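You operate a simulated robot arm through the tools that you are given. There is no shell and no other tool.

You are at the controls of a simulated two-armed robot. One attempt, no reset.

## Task
Vent the jacket of kettle two, then cool the batch to about 50 degrees.
Fine: shut its steam valve first; shut the vent once it stops blowing; shut the cooling valve at the end.

Only the result counts: the job must be done as asked and must still hold three seconds after the hand-in. Knocking over, shifting, dropping, spilling or breaking anything else fails it.

## Robot
Two 6-joint arms with two-finger parallel grippers on one trunk that stands fixed in place. Base frame: the origin is at the foot of the trunk, x ahead of it, y to its left, z up. Readings come in m, rad, newtons and seconds.
The left shoulder is at [0.05, 0.17, 1.315], the right one opposite. Each reaches about 1.092 m from its shoulder. Payload 1.57 kg a hand.
The tool frame of a hand sits at the grasp point between the pads (the TCP): z along the fingers, y along the line on which they close. The tips reach 0.03 m beyond it. The gripper opens to 0.08 m. The fingers are 0.017 m wide and 0.012 m thick; the gripper's body (0.04 by 0.082 m) begins 0.08 m behind the TCP.
Orientation is that of the tool frame in the base frame, as [roll, pitch, yaw] about the fixed x, y, z axes, in that order (R = Rz(yaw) Ry(pitch) Rx(roll)). With the fingers straight down and closing along the base's y, the tool's x points along the base's -x, its y along +y and its z along -z.

## Interface
- The arms move only by the tool jog_arm. It takes "left_commands", "right_commands" or both (then of equal length, played together; a hand with none holds still); each is a list of rows, each a list of 6 numbers: the shift along the tool's x, y, z in m, then the turn, a rotation vector about the tool's x, y, z in rad. In form: [[x, y, z, wx, wy, wz], ...]. A call has 1 to 20 rows; each row shifts and turns the commanded pose from where the row before left it, along the tool's axes as they then stand. "left_hand" and "right_hand" are, for a hand that has rows, the opening, from 0 (shut) to 1 (fully open), set as the call begins (left out, the last holds). A row lasts 0.2 s, in which the tool goes at most 0.05 m and 0.15 rad; a call with a longer step from one row to the next is refused whole, and so is a gripper value outside its range. Where a pose cannot be reached the arm comes as near as it can. A force on the tool above 40 N (or 10 N above the force at the start of the call, whichever is more), or a blocked arm, ends the call early, and 0.2 s more pass. Each finger travels about 0.072 m/s and halts on what it meets, pressing with about 36 N; the grip force reading is that of the motor and also rises with nothing between the fingers. The clock runs only during rows and for 0.2 s after the last one: add rows that do not move to give the fingers time. It gives the time, the measured TCP pose, the force on the tool (base axes), the opening and the grip force at its end, in the units of the frame above (readings bear some noise), with the torque about the TCP (base axes, N m) and any sound that the robot's microphone picked up.
- Cameras (640 x 400 px; columns grow to the right, rows downward): "scene" is now at [0.0354, 0.0255, 1.8858]; the picture's right is [0.32, -0.95, 0.00], its down [-0.70, -0.24, -0.67] and it looks along [0.63, 0.21, -0.74] (base axes); focal length 332 px, centre (320, 200). "left" rides on the left gripper at [0.072, 0.007, -0.122] in its tool frame; the picture's right is [-0.09, 1.00, 0.00], its down [-0.84, -0.08, -0.54] and it looks along [-0.54, -0.05, 0.84] (tool axes); focal length 238 px, centre (320, 200). "right" rides on the right gripper at [0.072, -0.007, -0.122] in its tool frame; the picture's right is [0.09, 1.00, 0.00], its down [-0.84, 0.08, -0.54] and it looks along [-0.54, 0.05, 0.84] (tool axes); focal length 238 px, centre (320, 200). There is no depth. A picture from a camera that has moved, and an enlarged one, comes with that camera's place and axes in the base frame and with its lens.
- snapshot(camera): a new picture of that camera. The clock stands still meanwhile.
- raise_lower(by): slides the trunk up (or, below 0, down) by that many m; the arms and the scene camera ride with it, the base frame stays. It gives what a move gives, with no picture.
- turn_head(pan, tilt): turns the head with the scene camera to pan (to the left, within 1.501 rad either way) and tilt (down, from -0.506 to 1.204), counted from straight ahead of the robot. It gives what a move gives.
- enlarge(camera, box): a new picture of the part [left, top, right, bottom] of that camera's present view, enlarged. The clock stands still meanwhile.
- sign_off(): hands the job in; it is judged then, once.

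Places have to be worked out from the pictures, the camera data and where the tool is seen. Open the grippers and draw the arms clear of the work before you hand the job in, unless the task says otherwise.

The tools are called after "Request:" as name(argument=value, ...) on one line, values as JSON. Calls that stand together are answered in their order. jog_arm: Moves the arms, as the interface text tells. Its arguments: {"type":"object","properties":{"left_commands":{"type":"array","items":{"type":"array","items":{"type":"number"}}},"left_hand":{"type":"number"},"right_commands":{"type":"array","items":{"type":"array","items":{"type":"number"}}},"right_hand":{"type":"number"}},"required":[]} The other tools are called the same way: raise_lower (by) moves the trunk up or down; turn_head (pan, tilt) turns the head that bears the scene camera; snapshot (camera) takes a picture; enlarge (camera, box) takes an enlarged picture of a part of a camera's view; sign_off () hands the job in.

At the start:

```text
time: 0.0
left_position: [0.6615, 0.4254, 1.2044]
left_orientation: [3.141, -0.001, -3.141]
left_force: [-0.7, 0.5, 0.2]
left_wrist_torque: [0.0, -0.01, 0.03]
left_gripper_width: 0.0798
left_finger_force: 0.0
right_position: [0.6504, -0.1517, 1.2038]
right_orientation: [3.139, 0.0, -3.14]
right_force: [-0.1, -0.5, -0.4]
right_wrist_torque: [0.01, -0.02, 0.01]
right_gripper_width: 0.08
right_finger_force: 0.0
trunk travel left (down, up): [-0.93, 0.04]
head pan, tilt (commanded): [0.325, 0.838]
```

scene: 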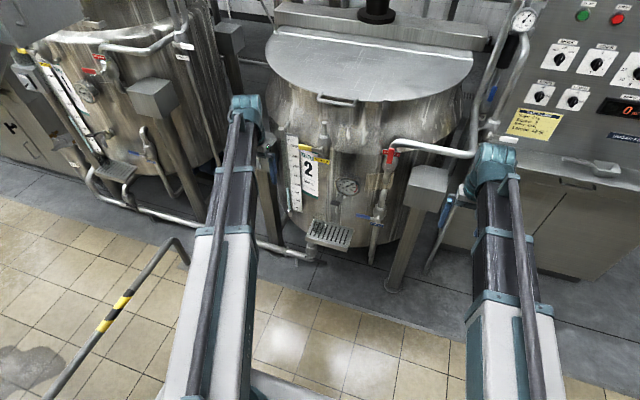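
right: 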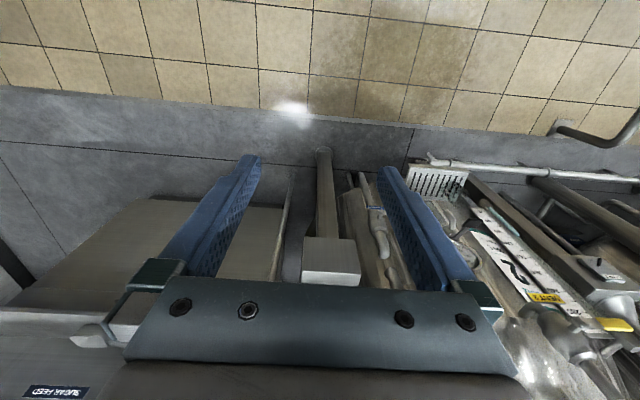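
left: 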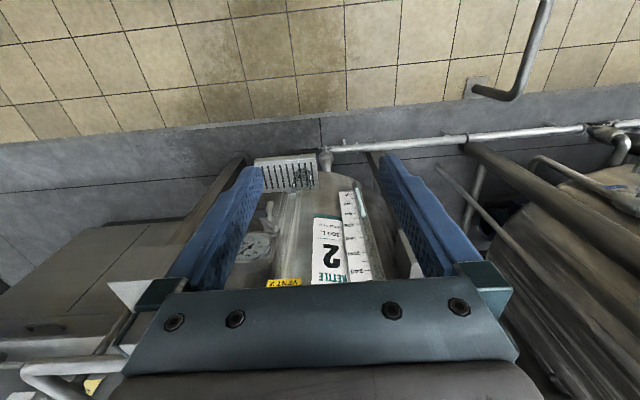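

I start by looking closer at the scene camera's view of kettle two and its fittings.

Request:
enlarge(camera="scene", box=[260, 100, 480, 280])

Request:
enlarge(camera="scene", box=[470, 0, 640, 180])

Request:
enlarge(camera="scene", box=[0, 0, 240, 230])

```text
2.22 times, centred on (370, 190) of scene
camera zoom: at [0.0354, 0.0255, 1.8858], right [0.32, -0.95, 0.0], down [-0.7, -0.24, -0.67], along [0.63, 0.21, -0.74], focal length 739 px, centre (209, 222)
```

zoom: 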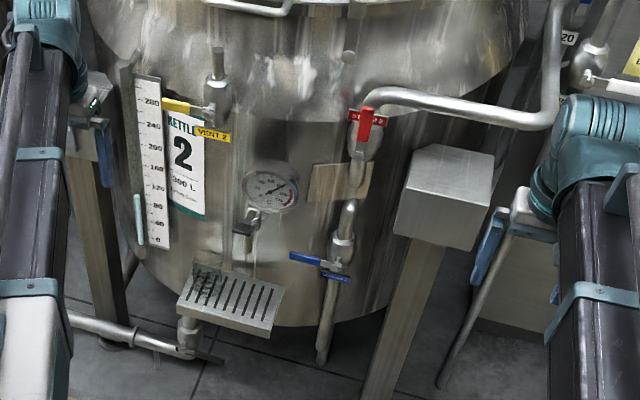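

```text
2.22 times, centred on (555, 90) of scene
camera zoom: at [0.0354, 0.0255, 1.8858], right [0.32, -0.95, 0.0], down [-0.7, -0.24, -0.67], along [0.63, 0.21, -0.74], focal length 739 px, centre (-202, 444)
```

zoom: 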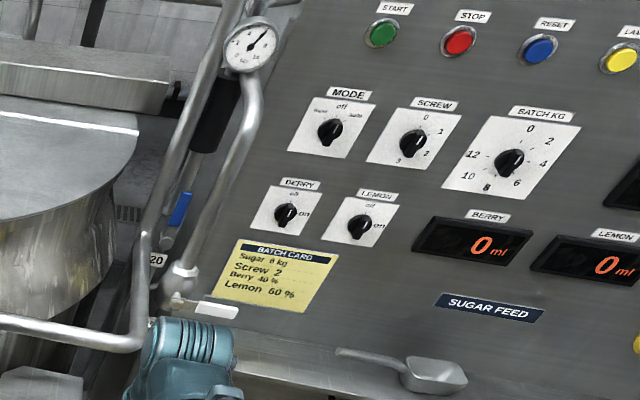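

```text
1.74 times, centred on (120, 115) of scene
camera zoom: at [0.0354, 0.0255, 1.8858], right [0.32, -0.95, 0.0], down [-0.7, -0.24, -0.67], along [0.63, 0.21, -0.74], focal length 578 px, centre (668, 348)
```

zoom: 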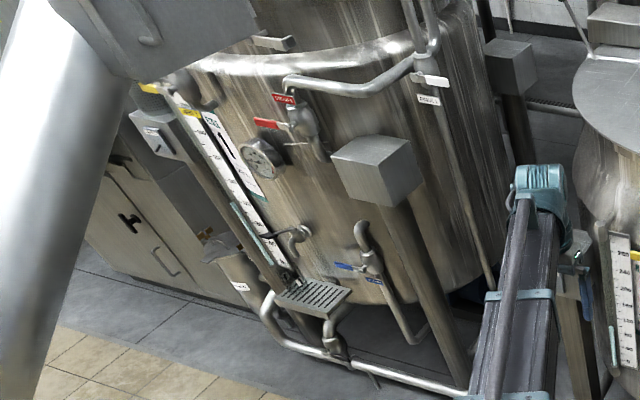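

The steam valve (red), vent (yellow) and cooling valve (blue) on kettle two are visible. I enlarge each further to read the lever states and labels.

Request:
enlarge(camera="scene", box=[360, 135, 420, 172])

Request:
enlarge(camera="scene", box=[300, 110, 360, 147])

Request:
enlarge(camera="scene", box=[325, 165, 405, 250])

Request:
enlarge(camera="left", box=[220, 140, 420, 300])

Request:
enlarge(camera="right", box=[320, 140, 640, 360])

```text
10.67 times, centred on (390, 154) of scene
camera zoom: at [0.0354, 0.0255, 1.8858], right [0.32, -0.95, 0.0], down [-0.7, -0.24, -0.67], along [0.63, 0.21, -0.74], focal length 3546 px, centre (-427, 696)
```

zoom: 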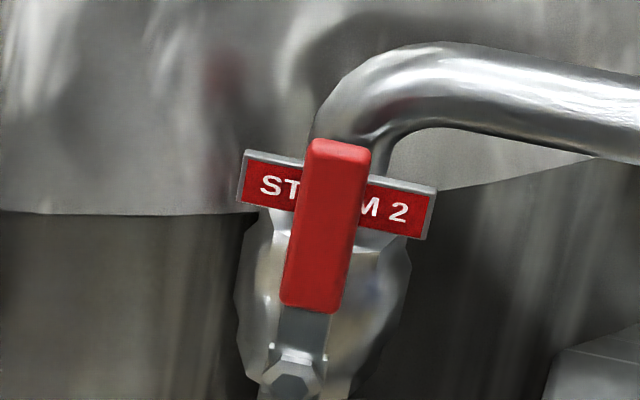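

```text
10.67 times, centred on (330, 128) of scene
camera zoom: at [0.0354, 0.0255, 1.8858], right [0.32, -0.95, 0.0], down [-0.7, -0.24, -0.67], along [0.63, 0.21, -0.74], focal length 3546 px, centre (213, 963)
```

zoom: 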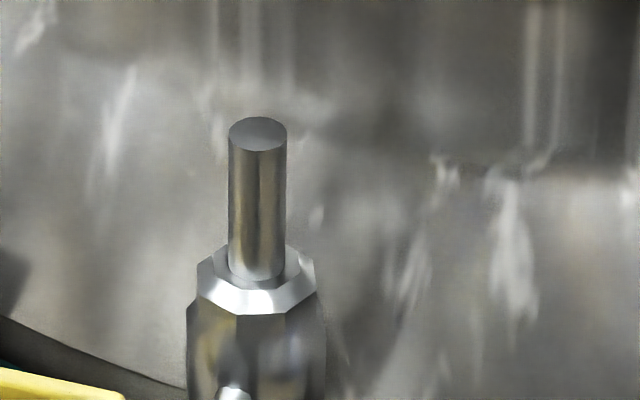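

```text
4.71 times, centred on (365, 208) of scene
camera zoom: at [0.0354, 0.0255, 1.8858], right [0.32, -0.95, 0.0], down [-0.7, -0.24, -0.67], along [0.63, 0.21, -0.74], focal length 1564 px, centre (108, 165)
```

zoom: 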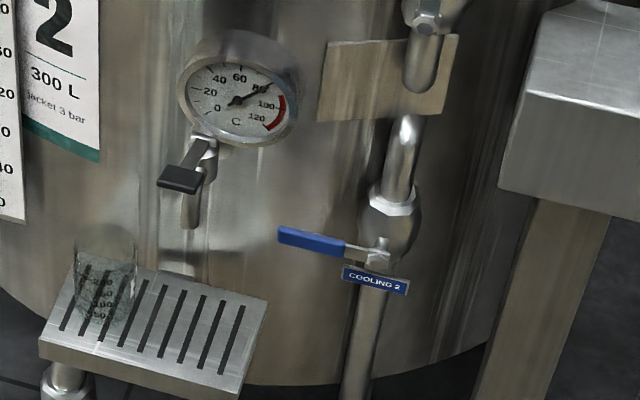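

```text
2.50 times, centred on (320, 220) of left
camera zoom: at [0.5894, 0.4322, 1.3264], right [0.09, 1.0, 0.0], down [0.84, -0.08, 0.54], along [0.54, -0.05, -0.84], focal length 596 px, centre (320, 150)
```

zoom: 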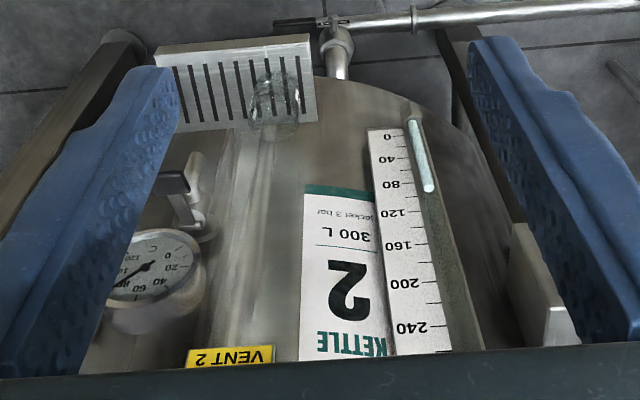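

```text
1.82 times, centred on (480, 250) of right
camera zoom: at [0.5797, -0.1587, 1.326], right [-0.09, 1.0, 0.0], down [0.84, 0.08, 0.54], along [0.54, 0.05, -0.84], focal length 433 px, centre (29, 109)
```

zoom: 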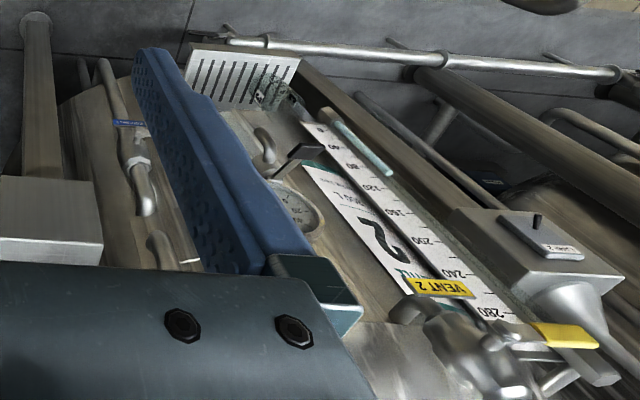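

The steam lever stands upright (open), and the vent and cooling levers lie to the left (shut, the same as kettle one's). The dial reads about 85 °C, and a glass stands on the drain grate. I draw both arms back a bit before lowering the trunk for better views.

Request:
jog_arm(left_commands=[[0.04, 0, 0, 0, 0, 0], [0.04, 0, 0, 0, 0, 0], [0.04, 0, 0, 0, 0, 0], [0.04, 0, 0, 0, 0, 0], [0.04, 0, 0, 0, 0, 0]], right_commands=[[0.04, 0, 0, 0, 0, 0], [0.04, 0, 0, 0, 0, 0], [0.04, 0, 0, 0, 0, 0], [0.04, 0, 0, 0, 0, 0], [0.04, 0, 0, 0, 0, 0]])

Request:
snapshot(camera="right")

Request:
snapshot(camera="left")

Request:
snapshot(camera="scene")

```text
time: 1.2
left_position: [0.4586, 0.4272, 1.2061]
left_orientation: [-3.141, 0.0, 3.141]
left_force: [-0.1, -0.2, 0.5]
left_wrist_torque: [0.0, -0.01, -0.04]
left_gripper_width: 0.08
left_finger_force: 0.0
right_position: [0.4543, -0.1515, 1.2047]
right_orientation: [-3.141, -0.001, 3.14]
right_force: [-0.8, 0.1, 0.7]
right_wrist_torque: [0.02, 0.0, 0.01]
right_gripper_width: 0.08
right_finger_force: 0.0
right hand out of reach, approached as far as the arm can: row 5
trunk travel left (down, up): [-0.93, 0.04]
head pan, tilt (commanded): [0.325, 0.838]
```

```text
taken
camera right: at [0.384, -0.1597, 1.3265], right [-0.09, 1.0, 0.0], down [0.84, 0.08, 0.54], along [0.54, 0.05, -0.84], focal length 238 px, centre (320, 200)
```

right: 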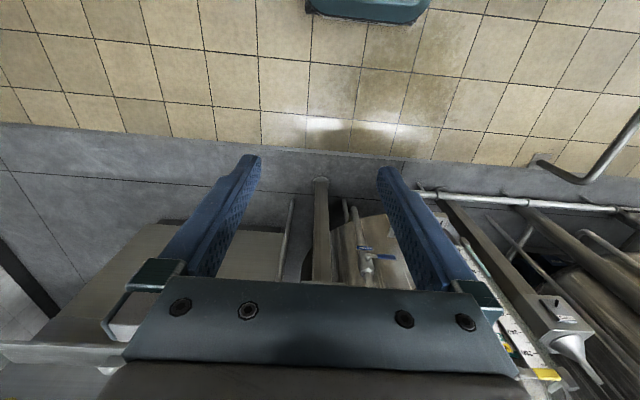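

```text
taken
camera left: at [0.3876, 0.4324, 1.3269], right [0.09, 1.0, 0.0], down [0.84, -0.08, 0.54], along [0.54, -0.05, -0.84], focal length 238 px, centre (320, 200)
```

left: 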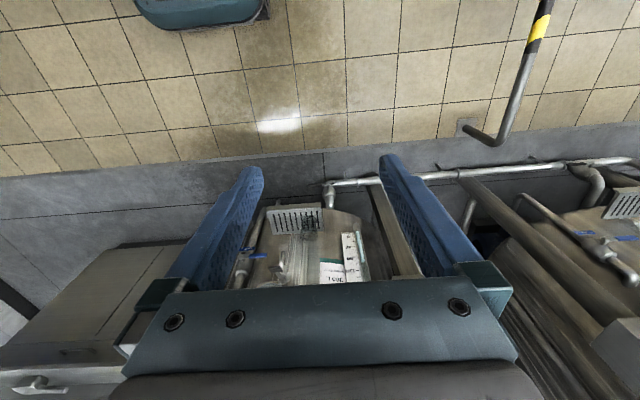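

```text
taken
camera scene: at [0.0336, 0.0254, 1.8859], right [0.32, -0.95, 0.0], down [-0.7, -0.24, -0.67], along [0.63, 0.21, -0.74], focal length 332 px, centre (320, 200)
```

scene: 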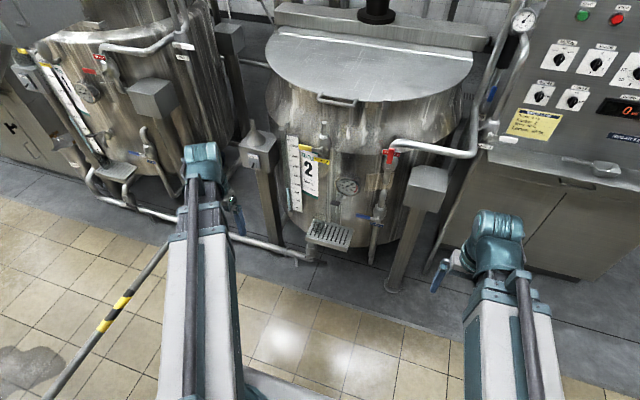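

Arms are back at x≈0.455. I lower the trunk by 0.25 m to get a second viewpoint for triangulation and a more frontal view.

Request:
raise_lower(by=-0.25)

Request:
turn_head(pan=0.2, tilt=0.6)

Request:
snapshot(camera="scene")

```text
time: 3.8
left_position: [0.461, 0.4268, 0.9552]
left_orientation: [3.141, 0.0, -3.14]
left_force: [0.6, 0.5, 0.1]
left_wrist_torque: [0.02, 0.0, -0.02]
left_gripper_width: 0.0801
left_finger_force: 0.1
right_position: [0.457, -0.1518, 0.9539]
right_orientation: [-3.141, -0.002, -3.141]
right_force: [-0.5, -0.5, -0.4]
right_wrist_torque: [0.03, -0.02, -0.03]
right_gripper_width: 0.0799
right_finger_force: 0.0
trunk travel left (down, up): [-0.68, 0.29]
head pan, tilt (commanded): [0.325, 0.838]
```

```text
time: 4.5
left_position: [0.4609, 0.4266, 0.9552]
left_orientation: [-3.141, 0.001, 3.141]
left_force: [0.4, 0.4, 0.5]
left_wrist_torque: [0.01, -0.01, -0.03]
left_gripper_width: 0.08
left_finger_force: 0.0
right_position: [0.457, -0.152, 0.9546]
right_orientation: [-3.141, -0.002, 3.14]
right_force: [0.2, 0.0, 0.1]
right_wrist_torque: [-0.01, -0.01, -0.02]
right_gripper_width: 0.08
right_finger_force: 0.1
trunk travel left (down, up): [-0.68, 0.29]
head pan, tilt (commanded): [0.201, 0.6]
```

```text
taken
camera scene: at [0.0473, 0.018, 1.6557], right [0.2, -0.98, 0.0], down [-0.55, -0.11, -0.82], along [0.81, 0.16, -0.57], focal length 332 px, centre (320, 200)
```

scene: 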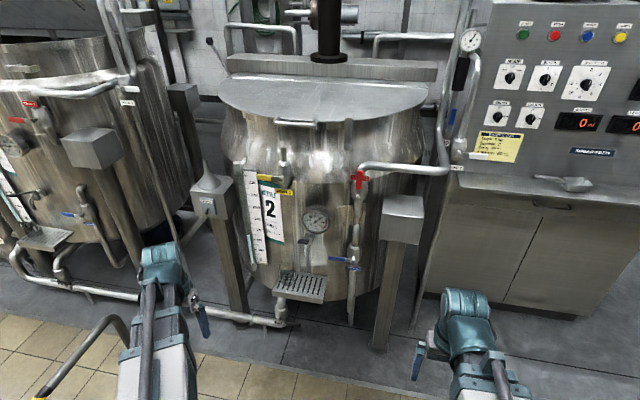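

I enlarge the kettle-two fittings from this second viewpoint.

Request:
enlarge(camera="scene", box=[230, 140, 390, 240])

Request:
enlarge(camera="scene", box=[250, 220, 410, 320])

Request:
enlarge(camera="scene", box=[330, 140, 490, 240])

Request:
enlarge(camera="scene", box=[170, 160, 270, 240])

Request:
enlarge(camera="scene", box=[0, 80, 150, 260])

```text
4.00 times, centred on (310, 190) of scene
camera zoom: at [0.0473, 0.018, 1.6557], right [0.2, -0.98, 0.0], down [-0.55, -0.11, -0.82], along [0.81, 0.16, -0.57], focal length 1330 px, centre (360, 240)
```

zoom: 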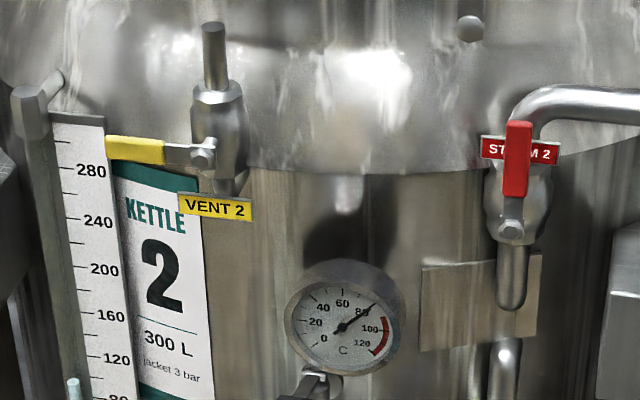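

```text
4.00 times, centred on (330, 270) of scene
camera zoom: at [0.0473, 0.018, 1.6557], right [0.2, -0.98, 0.0], down [-0.55, -0.11, -0.82], along [0.81, 0.16, -0.57], focal length 1330 px, centre (280, -80)
```

zoom: 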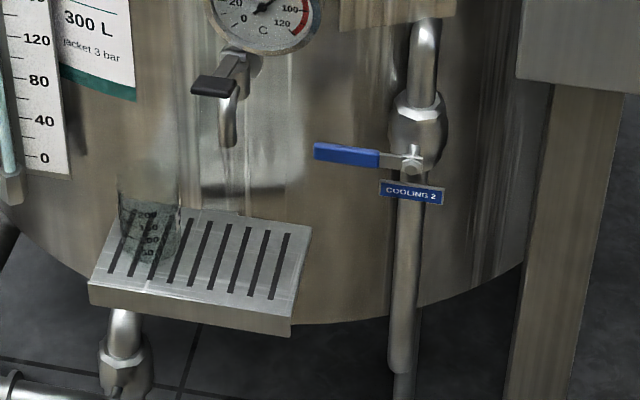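

```text
4.00 times, centred on (410, 190) of scene
camera zoom: at [0.0473, 0.018, 1.6557], right [0.2, -0.98, 0.0], down [-0.55, -0.11, -0.82], along [0.81, 0.16, -0.57], focal length 1330 px, centre (-40, 240)
```

zoom: 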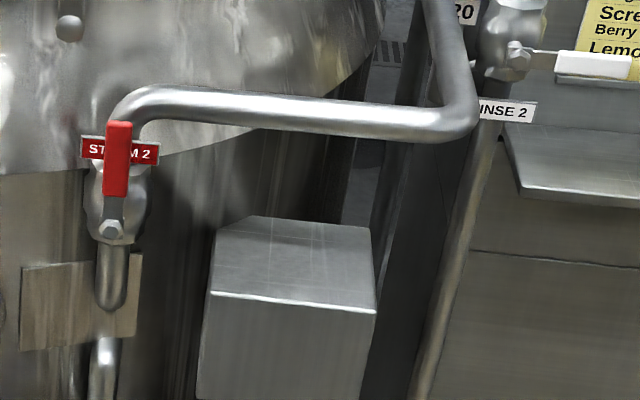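

```text
5.00 times, centred on (220, 200) of scene
camera zoom: at [0.0473, 0.018, 1.6557], right [0.2, -0.98, 0.0], down [-0.55, -0.11, -0.82], along [0.81, 0.16, -0.57], focal length 1662 px, centre (820, 200)
```

zoom: 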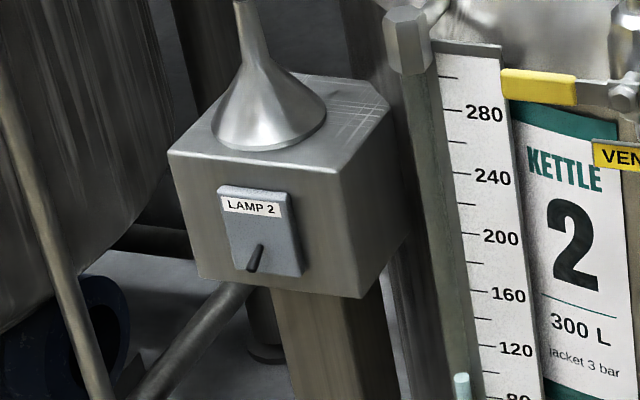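

```text
2.22 times, centred on (75, 170) of scene
camera zoom: at [0.0473, 0.018, 1.6557], right [0.2, -0.98, 0.0], down [-0.55, -0.11, -0.82], along [0.81, 0.16, -0.57], focal length 739 px, centre (864, 267)
```

zoom: 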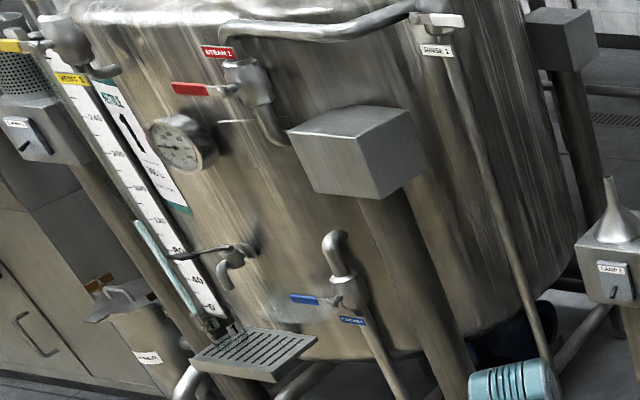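

Triangulating the two scene views puts the steam pivot at about (0.99, 0.08, 1.03) with the lever upright to z≈1.12. The vent pivot is at about (1.0, 0.35, 1.05) and the cooling pivot at about (1.01, 0.08, 0.71). I bring the right hand forward and pitch it so the fingers point ahead, well short of the kettle.

Request:
jog_arm(right_commands=[[-0.04, 0.015, -0.02, 0, 0, 0], [-0.04, 0.015, -0.02, 0, 0, 0], [-0.04, 0.015, -0.02, 0, 0, 0], [-0.04, 0.015, -0.02, 0, 0, 0], [-0.03, 0.0, -0.02, 0, 0, 0], [0, 0, 0, 0, -0.143, 0], [0, 0, 0, 0, -0.143, 0], [0, 0, 0, 0, -0.143, 0], [0, 0, 0, 0, -0.143, 0], [0, 0, 0, 0, -0.143, 0], [0, 0, 0, 0, -0.143, 0], [0, 0, 0, 0, -0.143, 0], [0, 0, 0, 0, -0.143, 0], [0, 0, 0, 0, -0.143, 0], [0, 0, 0, 0, -0.143, 0], [0, 0, 0, 0, -0.141, 0]])

Request:
snapshot(camera="scene")

Request:
snapshot(camera="right")

```text
time: 7.9
left_position: [0.4609, 0.4263, 0.9543]
left_orientation: [-3.141, -0.001, -3.141]
left_force: [0.0, 0.2, 0.1]
left_wrist_torque: [-0.04, -0.03, 0.04]
left_gripper_width: 0.0798
left_finger_force: 0.1
right_position: [0.6698, -0.0871, 1.1739]
right_orientation: [2.856, 1.566, 2.858]
right_force: [0.7, -0.1, 0.5]
right_wrist_torque: [0.01, 0.03, 0.04]
right_gripper_width: 0.0798
right_finger_force: 0.2
right hand out of reach, approached as far as the arm can: row 1, 2, 3, 4, 5, 7, 8, 9, 10, 11, 12, 13, 14, 15, 16
trunk travel left (down, up): [-0.68, 0.29]
head pan, tilt (commanded): [0.201, 0.6]
```

```text
taken
camera scene: at [0.0472, 0.018, 1.6558], right [0.2, -0.98, 0.0], down [-0.55, -0.11, -0.83], along [0.81, 0.16, -0.56], focal length 332 px, centre (320, 200)
```

scene: 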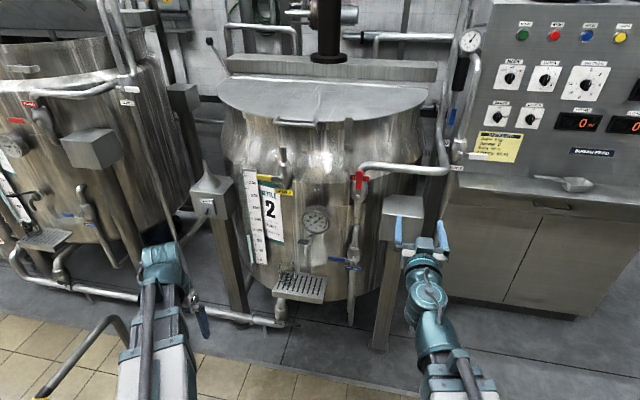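

```text
taken
camera right: at [0.5476, -0.0947, 1.1018], right [0.0, 1.0, -0.09], down [-0.54, 0.08, 0.84], along [0.84, 0.05, 0.54], focal length 238 px, centre (320, 200)
```

right: 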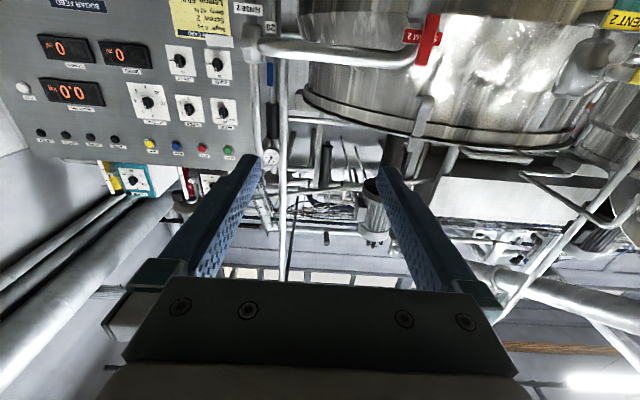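

The right hand now points ahead (camera beneath it), but the reach note means the commanded and actual poses may differ. I move it forward a little with rows along the tool z to see where it settles.

Request:
jog_arm(right_commands=[[0, 0, 0.02, 0, 0, 0], [0, 0, 0.02, 0, 0, 0], [0, 0, 0.02, 0, 0, 0]])

```text
time: 8.7
left_position: [0.4612, 0.4265, 0.9547]
left_orientation: [3.141, -0.001, 3.142]
left_force: [0.4, -0.2, -0.3]
left_wrist_torque: [0.01, -0.01, 0.03]
left_gripper_width: 0.0799
left_finger_force: 0.1
right_position: [0.7326, -0.0886, 1.1729]
right_orientation: [-3.07, 1.565, -3.071]
right_force: [0.2, -0.7, -0.1]
right_wrist_torque: [0.0, -0.04, -0.04]
right_gripper_width: 0.0799
right_finger_force: 0.1
trunk travel left (down, up): [-0.68, 0.29]
head pan, tilt (commanded): [0.201, 0.6]
```

The hand follows properly now. I shut the fingers to use them as a poker and move to about (0.80, 0.01, 1.09), right of the steam lever and still clear of it, then look.

Request:
jog_arm(right_commands=[[0.03, 0.03, 0, 0, 0, 0], [0.03, 0.03, 0, 0, 0, 0], [0.02, 0.03, 0.02, 0, 0, 0], [0, 0.01, 0.03, 0, 0, 0], [0, 0, 0.02, 0, 0, 0], [0, 0, 0, 0, 0, 0]], right_hand=0)

Request:
snapshot(camera="right")

Request:
snapshot(camera="scene")

```text
time: 10.1
left_position: [0.46, 0.4275, 0.9551]
left_orientation: [-3.141, 0.0, -3.141]
left_force: [-1.5, -1.1, -0.5]
left_wrist_torque: [-0.02, 0.02, 0.0]
left_gripper_width: 0.0801
left_finger_force: 0.1
right_position: [0.8003, 0.0141, 1.1732]
right_orientation: [-3.097, 1.567, -3.095]
right_force: [-0.5, -0.1, -0.5]
right_wrist_torque: [-0.01, 0.0, -0.02]
right_gripper_width: 0.0
right_finger_force: 21.4
right hand out of reach, approached as far as the arm can: row 1, 2, 3
trunk travel left (down, up): [-0.68, 0.29]
head pan, tilt (commanded): [0.201, 0.6]
```

```text
taken
camera right: at [0.6785, 0.0054, 1.1019], right [0.0, 1.0, -0.09], down [-0.54, 0.08, 0.84], along [0.84, 0.05, 0.54], focal length 238 px, centre (320, 200)
```

right: 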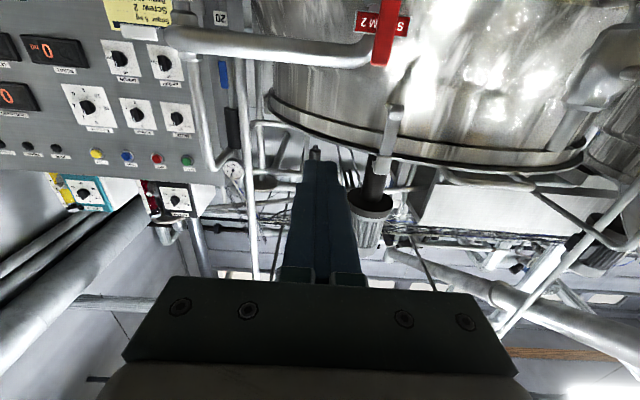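

```text
taken
camera scene: at [0.0473, 0.018, 1.6558], right [0.2, -0.98, 0.0], down [-0.55, -0.11, -0.83], along [0.81, 0.16, -0.56], focal length 332 px, centre (320, 200)
```

scene: 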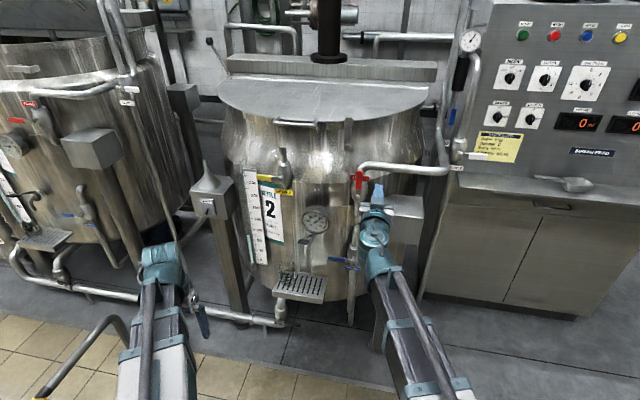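

The lower poses are out of reach for the forward-pointing wrist at this trunk height, so the hand stays at z≈1.173. The lever tip works out at about (1.0, 0.08, 1.115). I lower the trunk 0.08 m, which brings the hand down to lever height.

Request:
raise_lower(by=-0.08)

Request:
snapshot(camera="right")

Request:
enlarge(camera="scene", box=[310, 120, 430, 220])

```text
time: 11.3
left_position: [0.4601, 0.4259, 0.8753]
left_orientation: [3.141, 0.0, -3.141]
left_force: [-0.2, 0.6, -0.1]
left_wrist_torque: [-0.01, 0.0, -0.03]
left_gripper_width: 0.0799
left_finger_force: 0.1
right_position: [0.8009, 0.0121, 1.0939]
right_orientation: [-3.102, 1.567, -3.102]
right_force: [-0.4, -0.3, -0.4]
right_wrist_torque: [0.0, -0.01, -0.02]
right_gripper_width: 0.0
right_finger_force: 21.6
trunk travel left (down, up): [-0.6, 0.37]
head pan, tilt (commanded): [0.201, 0.6]
```

```text
taken
camera right: at [0.6784, 0.0052, 1.022], right [0.0, 1.0, -0.09], down [-0.54, 0.08, 0.84], along [0.84, 0.05, 0.54], focal length 238 px, centre (320, 200)
```

right: 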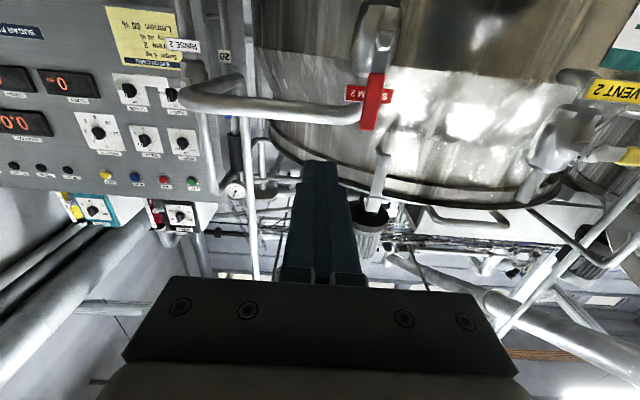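

```text
4.00 times, centred on (370, 170) of scene
camera zoom: at [0.0472, 0.0179, 1.5758], right [0.2, -0.98, 0.0], down [-0.55, -0.11, -0.83], along [0.81, 0.16, -0.56], focal length 1330 px, centre (120, 320)
```

zoom: 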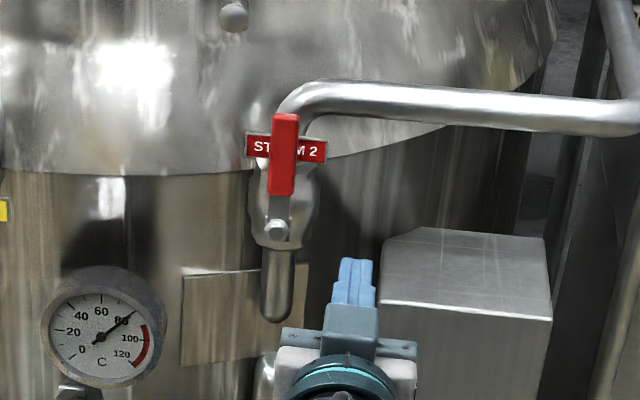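

Re-triangulating with the hand camera puts the steam lever plane at x≈1.018, its pivot at (y 0.08, z 1.01) and its tip at z≈1.114. I advance the shut fingers to the right of the lever, tips at x≈0.98, and look again.

Request:
jog_arm(right_commands=[[0.002, 0.004, 0.04, 0, 0, 0], [0.002, 0.004, 0.04, 0, 0, 0], [0.002, 0.004, 0.035, 0, 0, 0], [0.002, 0.004, 0.035, 0, 0, 0]])

Request:
snapshot(camera="right")

Request:
enlarge(camera="scene", box=[310, 120, 430, 220])

```text
time: 12.3
left_position: [0.4617, 0.4283, 0.8752]
left_orientation: [3.141, 0.0, -3.14]
left_force: [0.3, 0.6, -1.0]
left_wrist_torque: [0.02, -0.03, 0.01]
left_gripper_width: 0.08
left_finger_force: 0.1
right_position: [0.952, 0.029, 1.0925]
right_orientation: [-3.133, 1.565, -3.134]
right_force: [-0.2, -0.3, 0.2]
right_wrist_torque: [-0.01, -0.01, -0.01]
right_gripper_width: 0.0
right_finger_force: 21.1
right hand out of reach, approached as far as the arm can: row 2, 4
trunk travel left (down, up): [-0.6, 0.37]
head pan, tilt (commanded): [0.201, 0.6]
```

```text
taken
camera right: at [0.8291, 0.0218, 1.0213], right [0.0, 1.0, -0.09], down [-0.54, 0.08, 0.84], along [0.84, 0.05, 0.53], focal length 238 px, centre (320, 200)
```

right: 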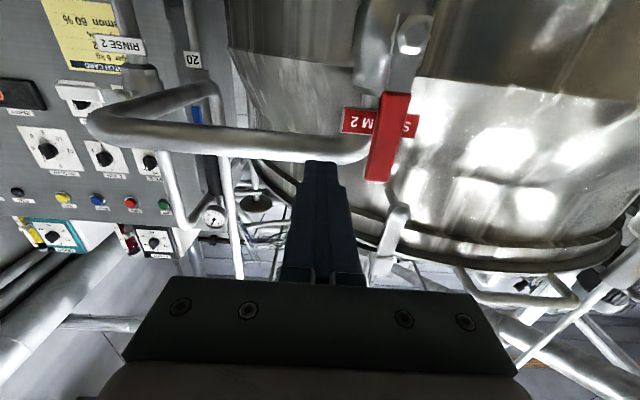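

```text
4.00 times, centred on (370, 170) of scene
camera zoom: at [0.0476, 0.018, 1.5757], right [0.2, -0.98, 0.0], down [-0.55, -0.11, -0.82], along [0.81, 0.16, -0.57], focal length 1330 px, centre (120, 320)
```

zoom: 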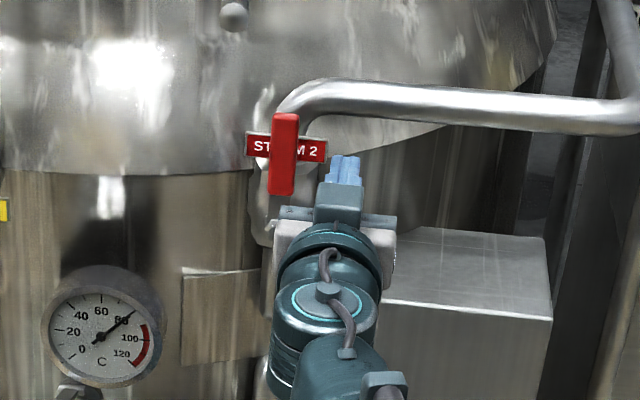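

The hand cannot go lower than about 0.108 m above the shoulder in this pose, so I raise the hand 0.08 m and then drop the trunk 0.1 m to leave room for the downward sweep.

Request:
jog_arm(right_commands=[[-0.03, 0, 0, 0, 0, 0], [-0.03, 0, 0, 0, 0, 0], [-0.03, 0, 0, 0, 0, 0]])

Request:
raise_lower(by=-0.1)

Request:
snapshot(camera="right")

```text
time: 13.1
left_position: [0.4607, 0.4258, 0.8763]
left_orientation: [-3.14, -0.002, 3.142]
left_force: [0.1, 0.2, 0.4]
left_wrist_torque: [0.01, 0.02, 0.02]
left_gripper_width: 0.0799
left_finger_force: 0.1
right_position: [0.9488, 0.0292, 1.0956]
right_orientation: [-2.984, 1.568, -2.986]
right_force: [-0.1, 0.4, -0.3]
right_wrist_torque: [-0.01, -0.02, 0.0]
right_gripper_width: 0.0
right_finger_force: 21.8
right hand out of reach, approached as far as the arm can: row 1, 2, 3
trunk travel left (down, up): [-0.6, 0.37]
head pan, tilt (commanded): [0.201, 0.6]
```

```text
time: 14.4
left_position: [0.4603, 0.4273, 0.7756]
left_orientation: [3.14, -0.001, -3.141]
left_force: [0.2, 0.4, -0.4]
left_wrist_torque: [-0.01, 0.0, -0.01]
left_gripper_width: 0.0798
left_finger_force: 0.0
right_position: [0.9496, 0.0289, 0.9941]
right_orientation: [-3.029, 1.568, -3.03]
right_force: [0.4, 0.3, -0.4]
right_wrist_torque: [0.02, -0.03, 0.02]
right_gripper_width: 0.0
right_finger_force: 21.7
trunk travel left (down, up): [-0.5, 0.47]
head pan, tilt (commanded): [0.201, 0.6]
```

```text
taken
camera right: at [0.8286, 0.022, 0.9221], right [0.0, 1.0, -0.09], down [-0.54, 0.08, 0.84], along [0.84, 0.05, 0.54], focal length 238 px, centre (320, 200)
```

right: 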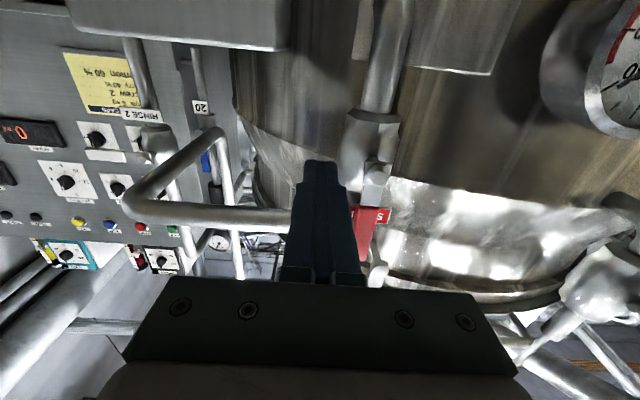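

The hand height seems locked to the shoulder in this pose, so I look at the right arm itself with the head camera to understand its configuration.

Request:
turn_head(pan=-0.1, tilt=1.15)

Request:
snapshot(camera="scene")

Request:
turn_head(pan=-0.9, tilt=1.15)

Request:
snapshot(camera="scene")

```text
time: 15.4
left_position: [0.4605, 0.4267, 0.7744]
left_orientation: [3.141, 0.0, -3.141]
left_force: [0.0, -1.0, -0.5]
left_wrist_torque: [-0.04, 0.04, -0.01]
left_gripper_width: 0.0801
left_finger_force: 0.1
right_position: [0.95, 0.0292, 0.9945]
right_orientation: [-3.016, 1.569, -3.015]
right_force: [-1.4, 0.4, 1.2]
right_wrist_torque: [0.03, 0.02, -0.06]
right_gripper_width: 0.0
right_finger_force: 20.9
trunk travel left (down, up): [-0.5, 0.47]
head pan, tilt (commanded): [-0.099, 1.15]
```

```text
taken
camera scene: at [0.0201, -0.0055, 1.4341], right [-0.1, -1.0, 0.0], down [-0.91, 0.09, -0.41], along [0.41, -0.04, -0.91], focal length 332 px, centre (320, 200)
```

scene: 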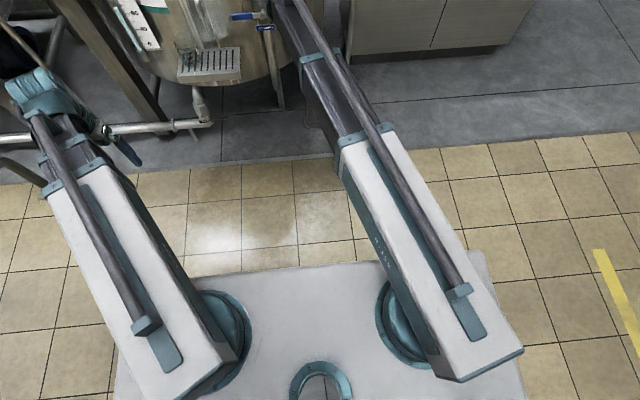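

```text
time: 16.5
left_position: [0.4625, 0.4264, 0.7752]
left_orientation: [3.14, 0.0, 3.141]
left_force: [-0.2, -0.7, 0.3]
left_wrist_torque: [0.0, 0.01, 0.01]
left_gripper_width: 0.0799
left_finger_force: 0.0
right_position: [0.95, 0.029, 0.994]
right_orientation: [-3.04, 1.57, -3.041]
right_force: [-0.4, 1.1, 0.8]
right_wrist_torque: [0.02, 0.0, 0.0]
right_gripper_width: 0.0
right_finger_force: 21.3
trunk travel left (down, up): [-0.5, 0.47]
head pan, tilt (commanded): [-0.901, 1.15]
```

```text
taken
camera scene: at [-0.0022, -0.0463, 1.4341], right [-0.78, -0.62, 0.0], down [-0.57, 0.71, -0.41], along [0.25, -0.32, -0.91], focal length 332 px, centre (320, 200)
```

scene: 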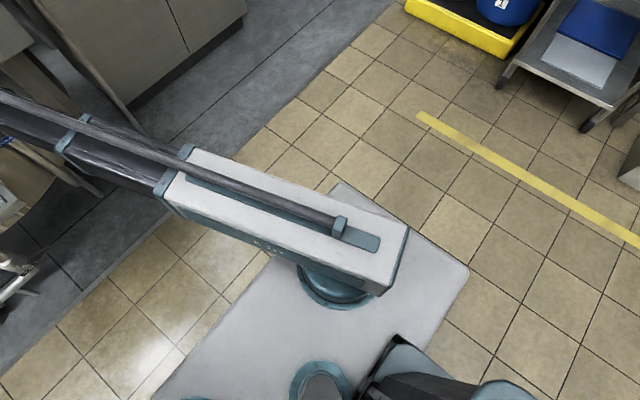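

The arms are telescoping booms on shoulder turrets with a wrist at the end, and the boom axis sits about 0.108 m above the shoulder. I test whether the hand can move up, so the boom tilts up and the wrist bends down, by commanding more upward rows.

Request:
jog_arm(right_commands=[[-0.03, 0, 0, 0, 0, 0], [-0.03, 0, 0, 0, 0, 0], [-0.03, 0, 0, 0, 0, 0]])

Request:
turn_head(pan=0.1, tilt=0.6)

Request:
snapshot(camera="scene")

```text
time: 17.3
left_position: [0.4617, 0.427, 0.775]
left_orientation: [-3.14, -0.001, -3.141]
left_force: [-0.8, 1.1, -0.5]
left_wrist_torque: [-0.03, 0.01, 0.0]
left_gripper_width: 0.0803
left_finger_force: 0.0
right_position: [0.9508, 0.0303, 0.9939]
right_orientation: [0.115, 1.571, 0.115]
right_force: [-0.9, 0.1, -0.7]
right_wrist_torque: [0.02, -0.02, -0.02]
right_gripper_width: 0.0
right_finger_force: 21.1
right hand out of reach, approached as far as the arm can: row 1, 2, 3
trunk travel left (down, up): [-0.5, 0.47]
head pan, tilt (commanded): [-0.901, 1.15]
```

```text
time: 18.6
left_position: [0.46, 0.4271, 0.7756]
left_orientation: [-3.141, 0.001, -3.141]
left_force: [0.5, -0.9, 0.1]
left_wrist_torque: [0.04, -0.03, -0.02]
left_gripper_width: 0.0799
left_finger_force: 0.2
right_position: [0.9502, 0.0298, 0.9939]
right_orientation: [-3.013, 1.57, -3.013]
right_force: [-0.7, -0.8, -0.6]
right_wrist_torque: [0.02, 0.0, 0.03]
right_gripper_width: 0.0002
right_finger_force: 21.7
trunk travel left (down, up): [-0.5, 0.47]
head pan, tilt (commanded): [0.099, 0.6]
```

```text
taken
camera scene: at [0.0487, 0.0091, 1.4757], right [0.1, -1.0, 0.0], down [-0.56, -0.06, -0.82], along [0.82, 0.08, -0.57], focal length 332 px, centre (320, 200)
```

scene: 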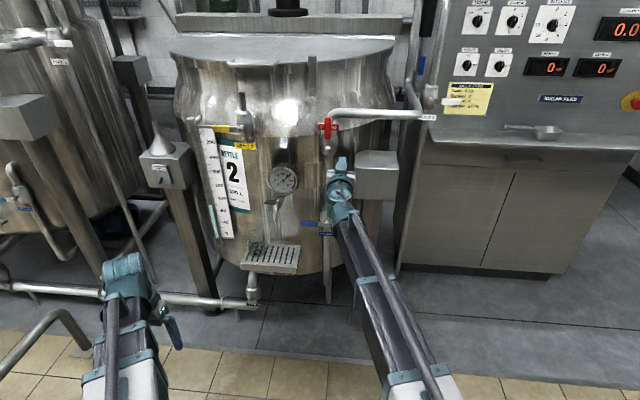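

The hand still doesn't rise. I test vertical motion with the left hand (fingers down, in free space) to learn whether the booms can change elevation at all.

Request:
jog_arm(left_commands=[[-0.04, 0, 0, 0, 0, 0], [-0.04, 0, 0, 0, 0, 0], [0, 0, 0.03, 0, 0, 0], [0, 0, 0.03, 0, 0, 0]])

```text
time: 19.6
left_position: [0.5405, 0.4269, 0.7746]
left_orientation: [-3.14, -0.001, 3.141]
left_force: [0.5, 0.4, 0.0]
left_wrist_torque: [0.03, 0.0, 0.02]
left_gripper_width: 0.0803
left_finger_force: 0.1
left hand out of reach, approached as far as the arm can: row 3, 4
right_position: [0.9506, 0.0294, 0.9935]
right_orientation: [-3.024, 1.568, -3.025]
right_force: [-0.3, 1.5, -0.4]
right_wrist_torque: [-0.02, -0.02, -0.06]
right_gripper_width: 0.0
right_finger_force: 20.9
trunk travel left (down, up): [-0.5, 0.47]
head pan, tilt (commanded): [0.099, 0.6]
```

Vertical moves are out of reach in both hand poses, so the booms keep a fixed height and z comes only from the trunk. I'll turn each lever in two phases: sideways with the arm, vertically with the trunk. I raise the trunk 0.07 m so the poker sits about 0.055 m above the steam pivot.

Request:
raise_lower(by=0.07)

Request:
snapshot(camera="right")

Request:
enlarge(camera="scene", box=[260, 90, 400, 200])

```text
time: 20.7
left_position: [0.5409, 0.4277, 0.8453]
left_orientation: [3.141, -0.001, 3.141]
left_force: [-0.3, 0.7, -1.0]
left_wrist_torque: [0.0, 0.0, 0.01]
left_gripper_width: 0.0799
left_finger_force: 0.1
right_position: [0.9509, 0.0302, 1.0644]
right_orientation: [-3.029, 1.57, -3.029]
right_force: [-0.1, -0.4, 0.3]
right_wrist_torque: [0.01, -0.01, 0.01]
right_gripper_width: 0.0
right_finger_force: 21.3
trunk travel left (down, up): [-0.57, 0.4]
head pan, tilt (commanded): [0.099, 0.6]
```

```text
taken
camera right: at [0.8288, 0.0221, 0.9919], right [0.0, 1.0, -0.09], down [-0.54, 0.08, 0.84], along [0.84, 0.05, 0.54], focal length 238 px, centre (320, 200)
```

right: 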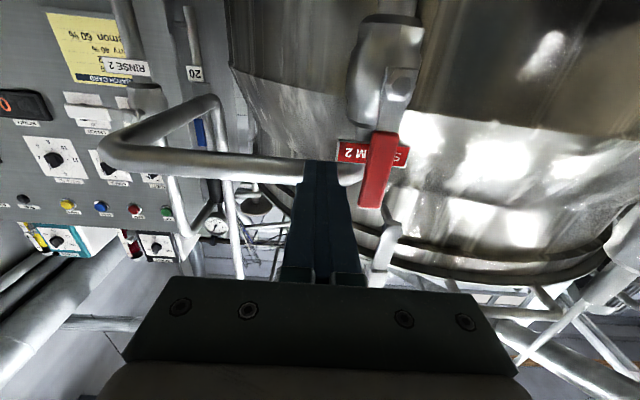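

```text
3.64 times, centred on (330, 145) of scene
camera zoom: at [0.0489, 0.0092, 1.5457], right [0.1, -1.0, 0.0], down [-0.56, -0.06, -0.82], along [0.82, 0.08, -0.57], focal length 1209 px, centre (284, 400)
```

zoom: 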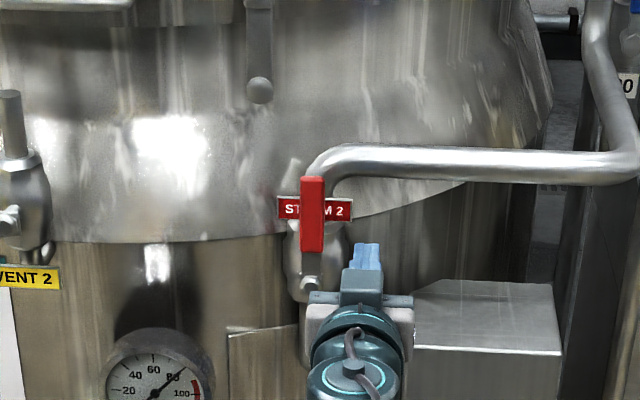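

The steam pivot reads at about (1.018, 0.081, 1.007) and the tip at z≈1.115, with the label plate safely behind at x≈1.048. I advance the tips to x≈1.027, still about 0.015 m right of the lever, and check.

Request:
jog_arm(right_commands=[[0, 0, 0.025, 0, 0, 0], [0, 0, 0.021, 0, 0, 0], [0, 0, 0, 0, 0, 0]])

Request:
snapshot(camera="right")

Request:
enlarge(camera="scene", box=[260, 90, 400, 200])

```text
time: 21.5
left_position: [0.5393, 0.4284, 0.8455]
left_orientation: [3.141, -0.001, -3.141]
left_force: [0.3, 0.4, 1.1]
left_wrist_torque: [0.0, 0.0, 0.02]
left_gripper_width: 0.0803
left_finger_force: 0.1
right_position: [0.9951, 0.0297, 1.0639]
right_orientation: [3.137, 1.566, 3.136]
right_force: [0.8, 0.2, 0.3]
right_wrist_torque: [-0.03, -0.03, 0.02]
right_gripper_width: 0.0001
right_finger_force: 21.0
trunk travel left (down, up): [-0.57, 0.4]
head pan, tilt (commanded): [0.099, 0.6]
```

```text
taken
camera right: at [0.8729, 0.0224, 0.9917], right [0.0, 1.0, -0.09], down [-0.54, 0.08, 0.84], along [0.84, 0.05, 0.54], focal length 238 px, centre (320, 200)
```

right: 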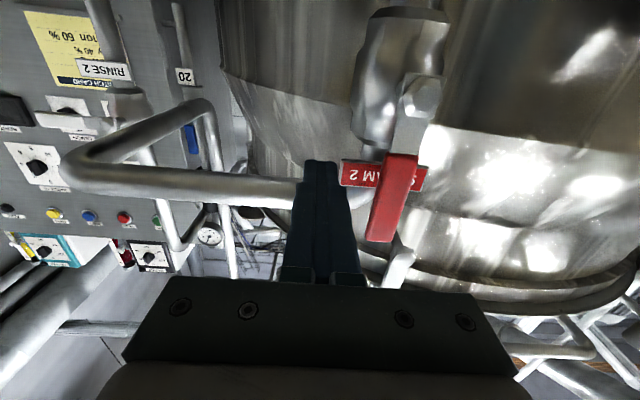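

```text
3.64 times, centred on (330, 145) of scene
camera zoom: at [0.0487, 0.0091, 1.5458], right [0.1, -1.0, 0.0], down [-0.56, -0.06, -0.83], along [0.82, 0.08, -0.56], focal length 1209 px, centre (284, 400)
```

zoom: 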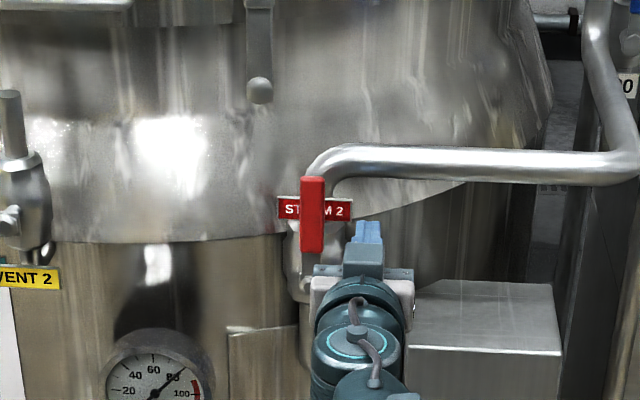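

The fingertips now overlap the lever's depth just to its right. I push the lever to the left (+y) about 0.1 m in small steps.

Request:
jog_arm(right_commands=[[0, 0.01, 0.002, 0, 0, 0], [0, 0.01, 0.001, 0, 0, 0], [0, 0.01, 0, 0, 0, 0], [0, 0.01, 0, 0, 0, 0], [0, 0.01, 0, 0, 0, 0], [0, 0.01, 0, 0, 0, 0], [0, 0.01, 0, 0, 0, 0], [0, 0.01, 0, 0, 0, 0], [0, 0.01, 0, 0, 0, 0], [0, 0.01, 0, 0, 0, 0]])

Request:
snapshot(camera="right")

Request:
enlarge(camera="scene", box=[260, 90, 400, 200])

```text
time: 23.7
left_position: [0.5384, 0.4278, 0.8454]
left_orientation: [3.141, -0.001, -3.14]
left_force: [0.0, 0.2, 0.1]
left_wrist_torque: [-0.01, 0.02, -0.02]
left_gripper_width: 0.08
left_finger_force: 0.2
right_position: [1.0004, 0.1313, 1.0632]
right_orientation: [-3.141, 1.569, -3.141]
right_force: [-0.1, -0.5, -0.1]
right_wrist_torque: [-0.01, 0.0, -0.03]
right_gripper_width: 0.0
right_finger_force: 21.2
trunk travel left (down, up): [-0.57, 0.4]
head pan, tilt (commanded): [0.099, 0.6]
```

```text
taken
camera right: at [0.8772, 0.1236, 0.992], right [0.0, 1.0, -0.09], down [-0.54, 0.08, 0.84], along [0.84, 0.05, 0.54], focal length 238 px, centre (320, 200)
```

right: 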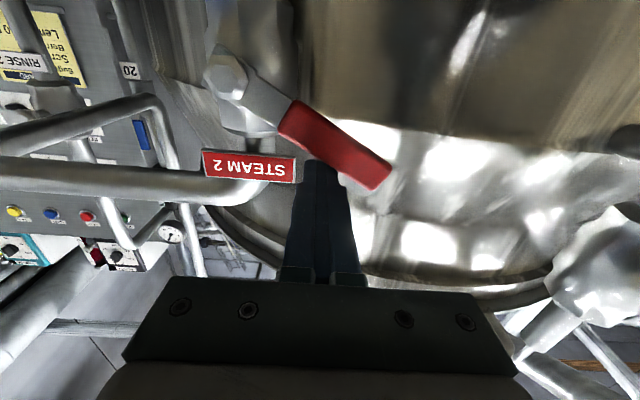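

```text
3.64 times, centred on (330, 145) of scene
camera zoom: at [0.0486, 0.0091, 1.5458], right [0.1, -0.99, 0.0], down [-0.56, -0.06, -0.83], along [0.82, 0.08, -0.56], focal length 1209 px, centre (284, 400)
```

zoom: 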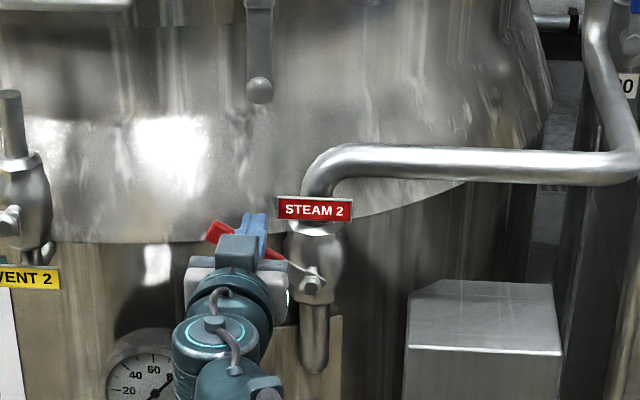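

The lever has swung about 60° to the left with the poker on top of it. I now lower the trunk 0.034 m to press it down towards horizontal.

Request:
raise_lower(by=-0.034)

Request:
snapshot(camera="right")

Request:
enlarge(camera="scene", box=[260, 90, 400, 200])

```text
time: 24.5
left_position: [0.54, 0.4275, 0.8101]
left_orientation: [3.14, 0.002, -3.141]
left_force: [0.5, -0.3, 0.1]
left_wrist_torque: [0.03, -0.02, -0.01]
left_gripper_width: 0.0802
left_finger_force: 0.1
right_position: [0.9993, 0.1295, 1.0306]
right_orientation: [2.993, 1.57, 2.992]
right_force: [-0.7, 0.0, 0.3]
right_wrist_torque: [-0.03, 0.02, 0.03]
right_gripper_width: 0.0002
right_finger_force: 21.2
trunk travel left (down, up): [-0.536, 0.434]
head pan, tilt (commanded): [0.099, 0.6]
```

```text
taken
camera right: at [0.8776, 0.1219, 0.9577], right [0.0, 1.0, -0.09], down [-0.54, 0.08, 0.84], along [0.84, 0.05, 0.54], focal length 238 px, centre (320, 200)
```

right: 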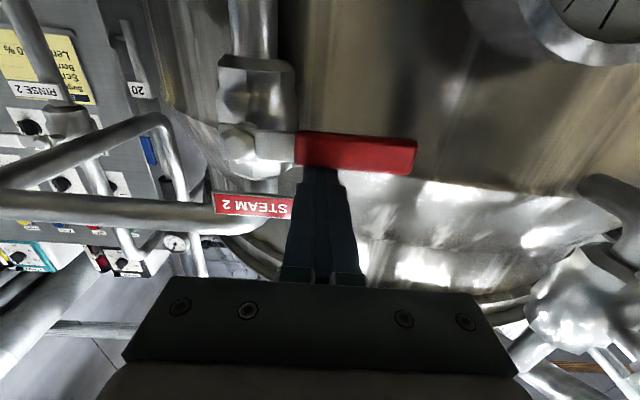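

```text
3.64 times, centred on (330, 145) of scene
camera zoom: at [0.0489, 0.009, 1.5116], right [0.1, -1.0, 0.0], down [-0.56, -0.06, -0.82], along [0.82, 0.08, -0.57], focal length 1209 px, centre (284, 400)
```

zoom: 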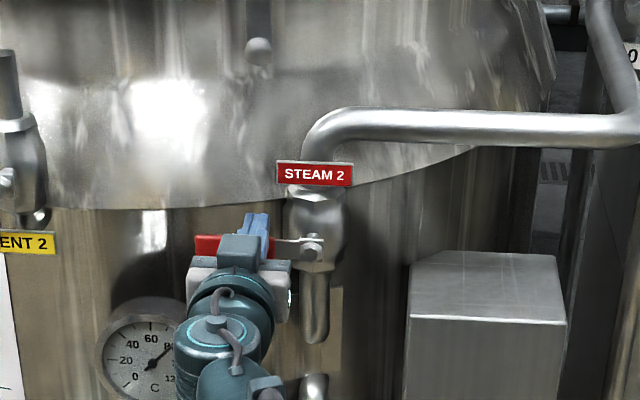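

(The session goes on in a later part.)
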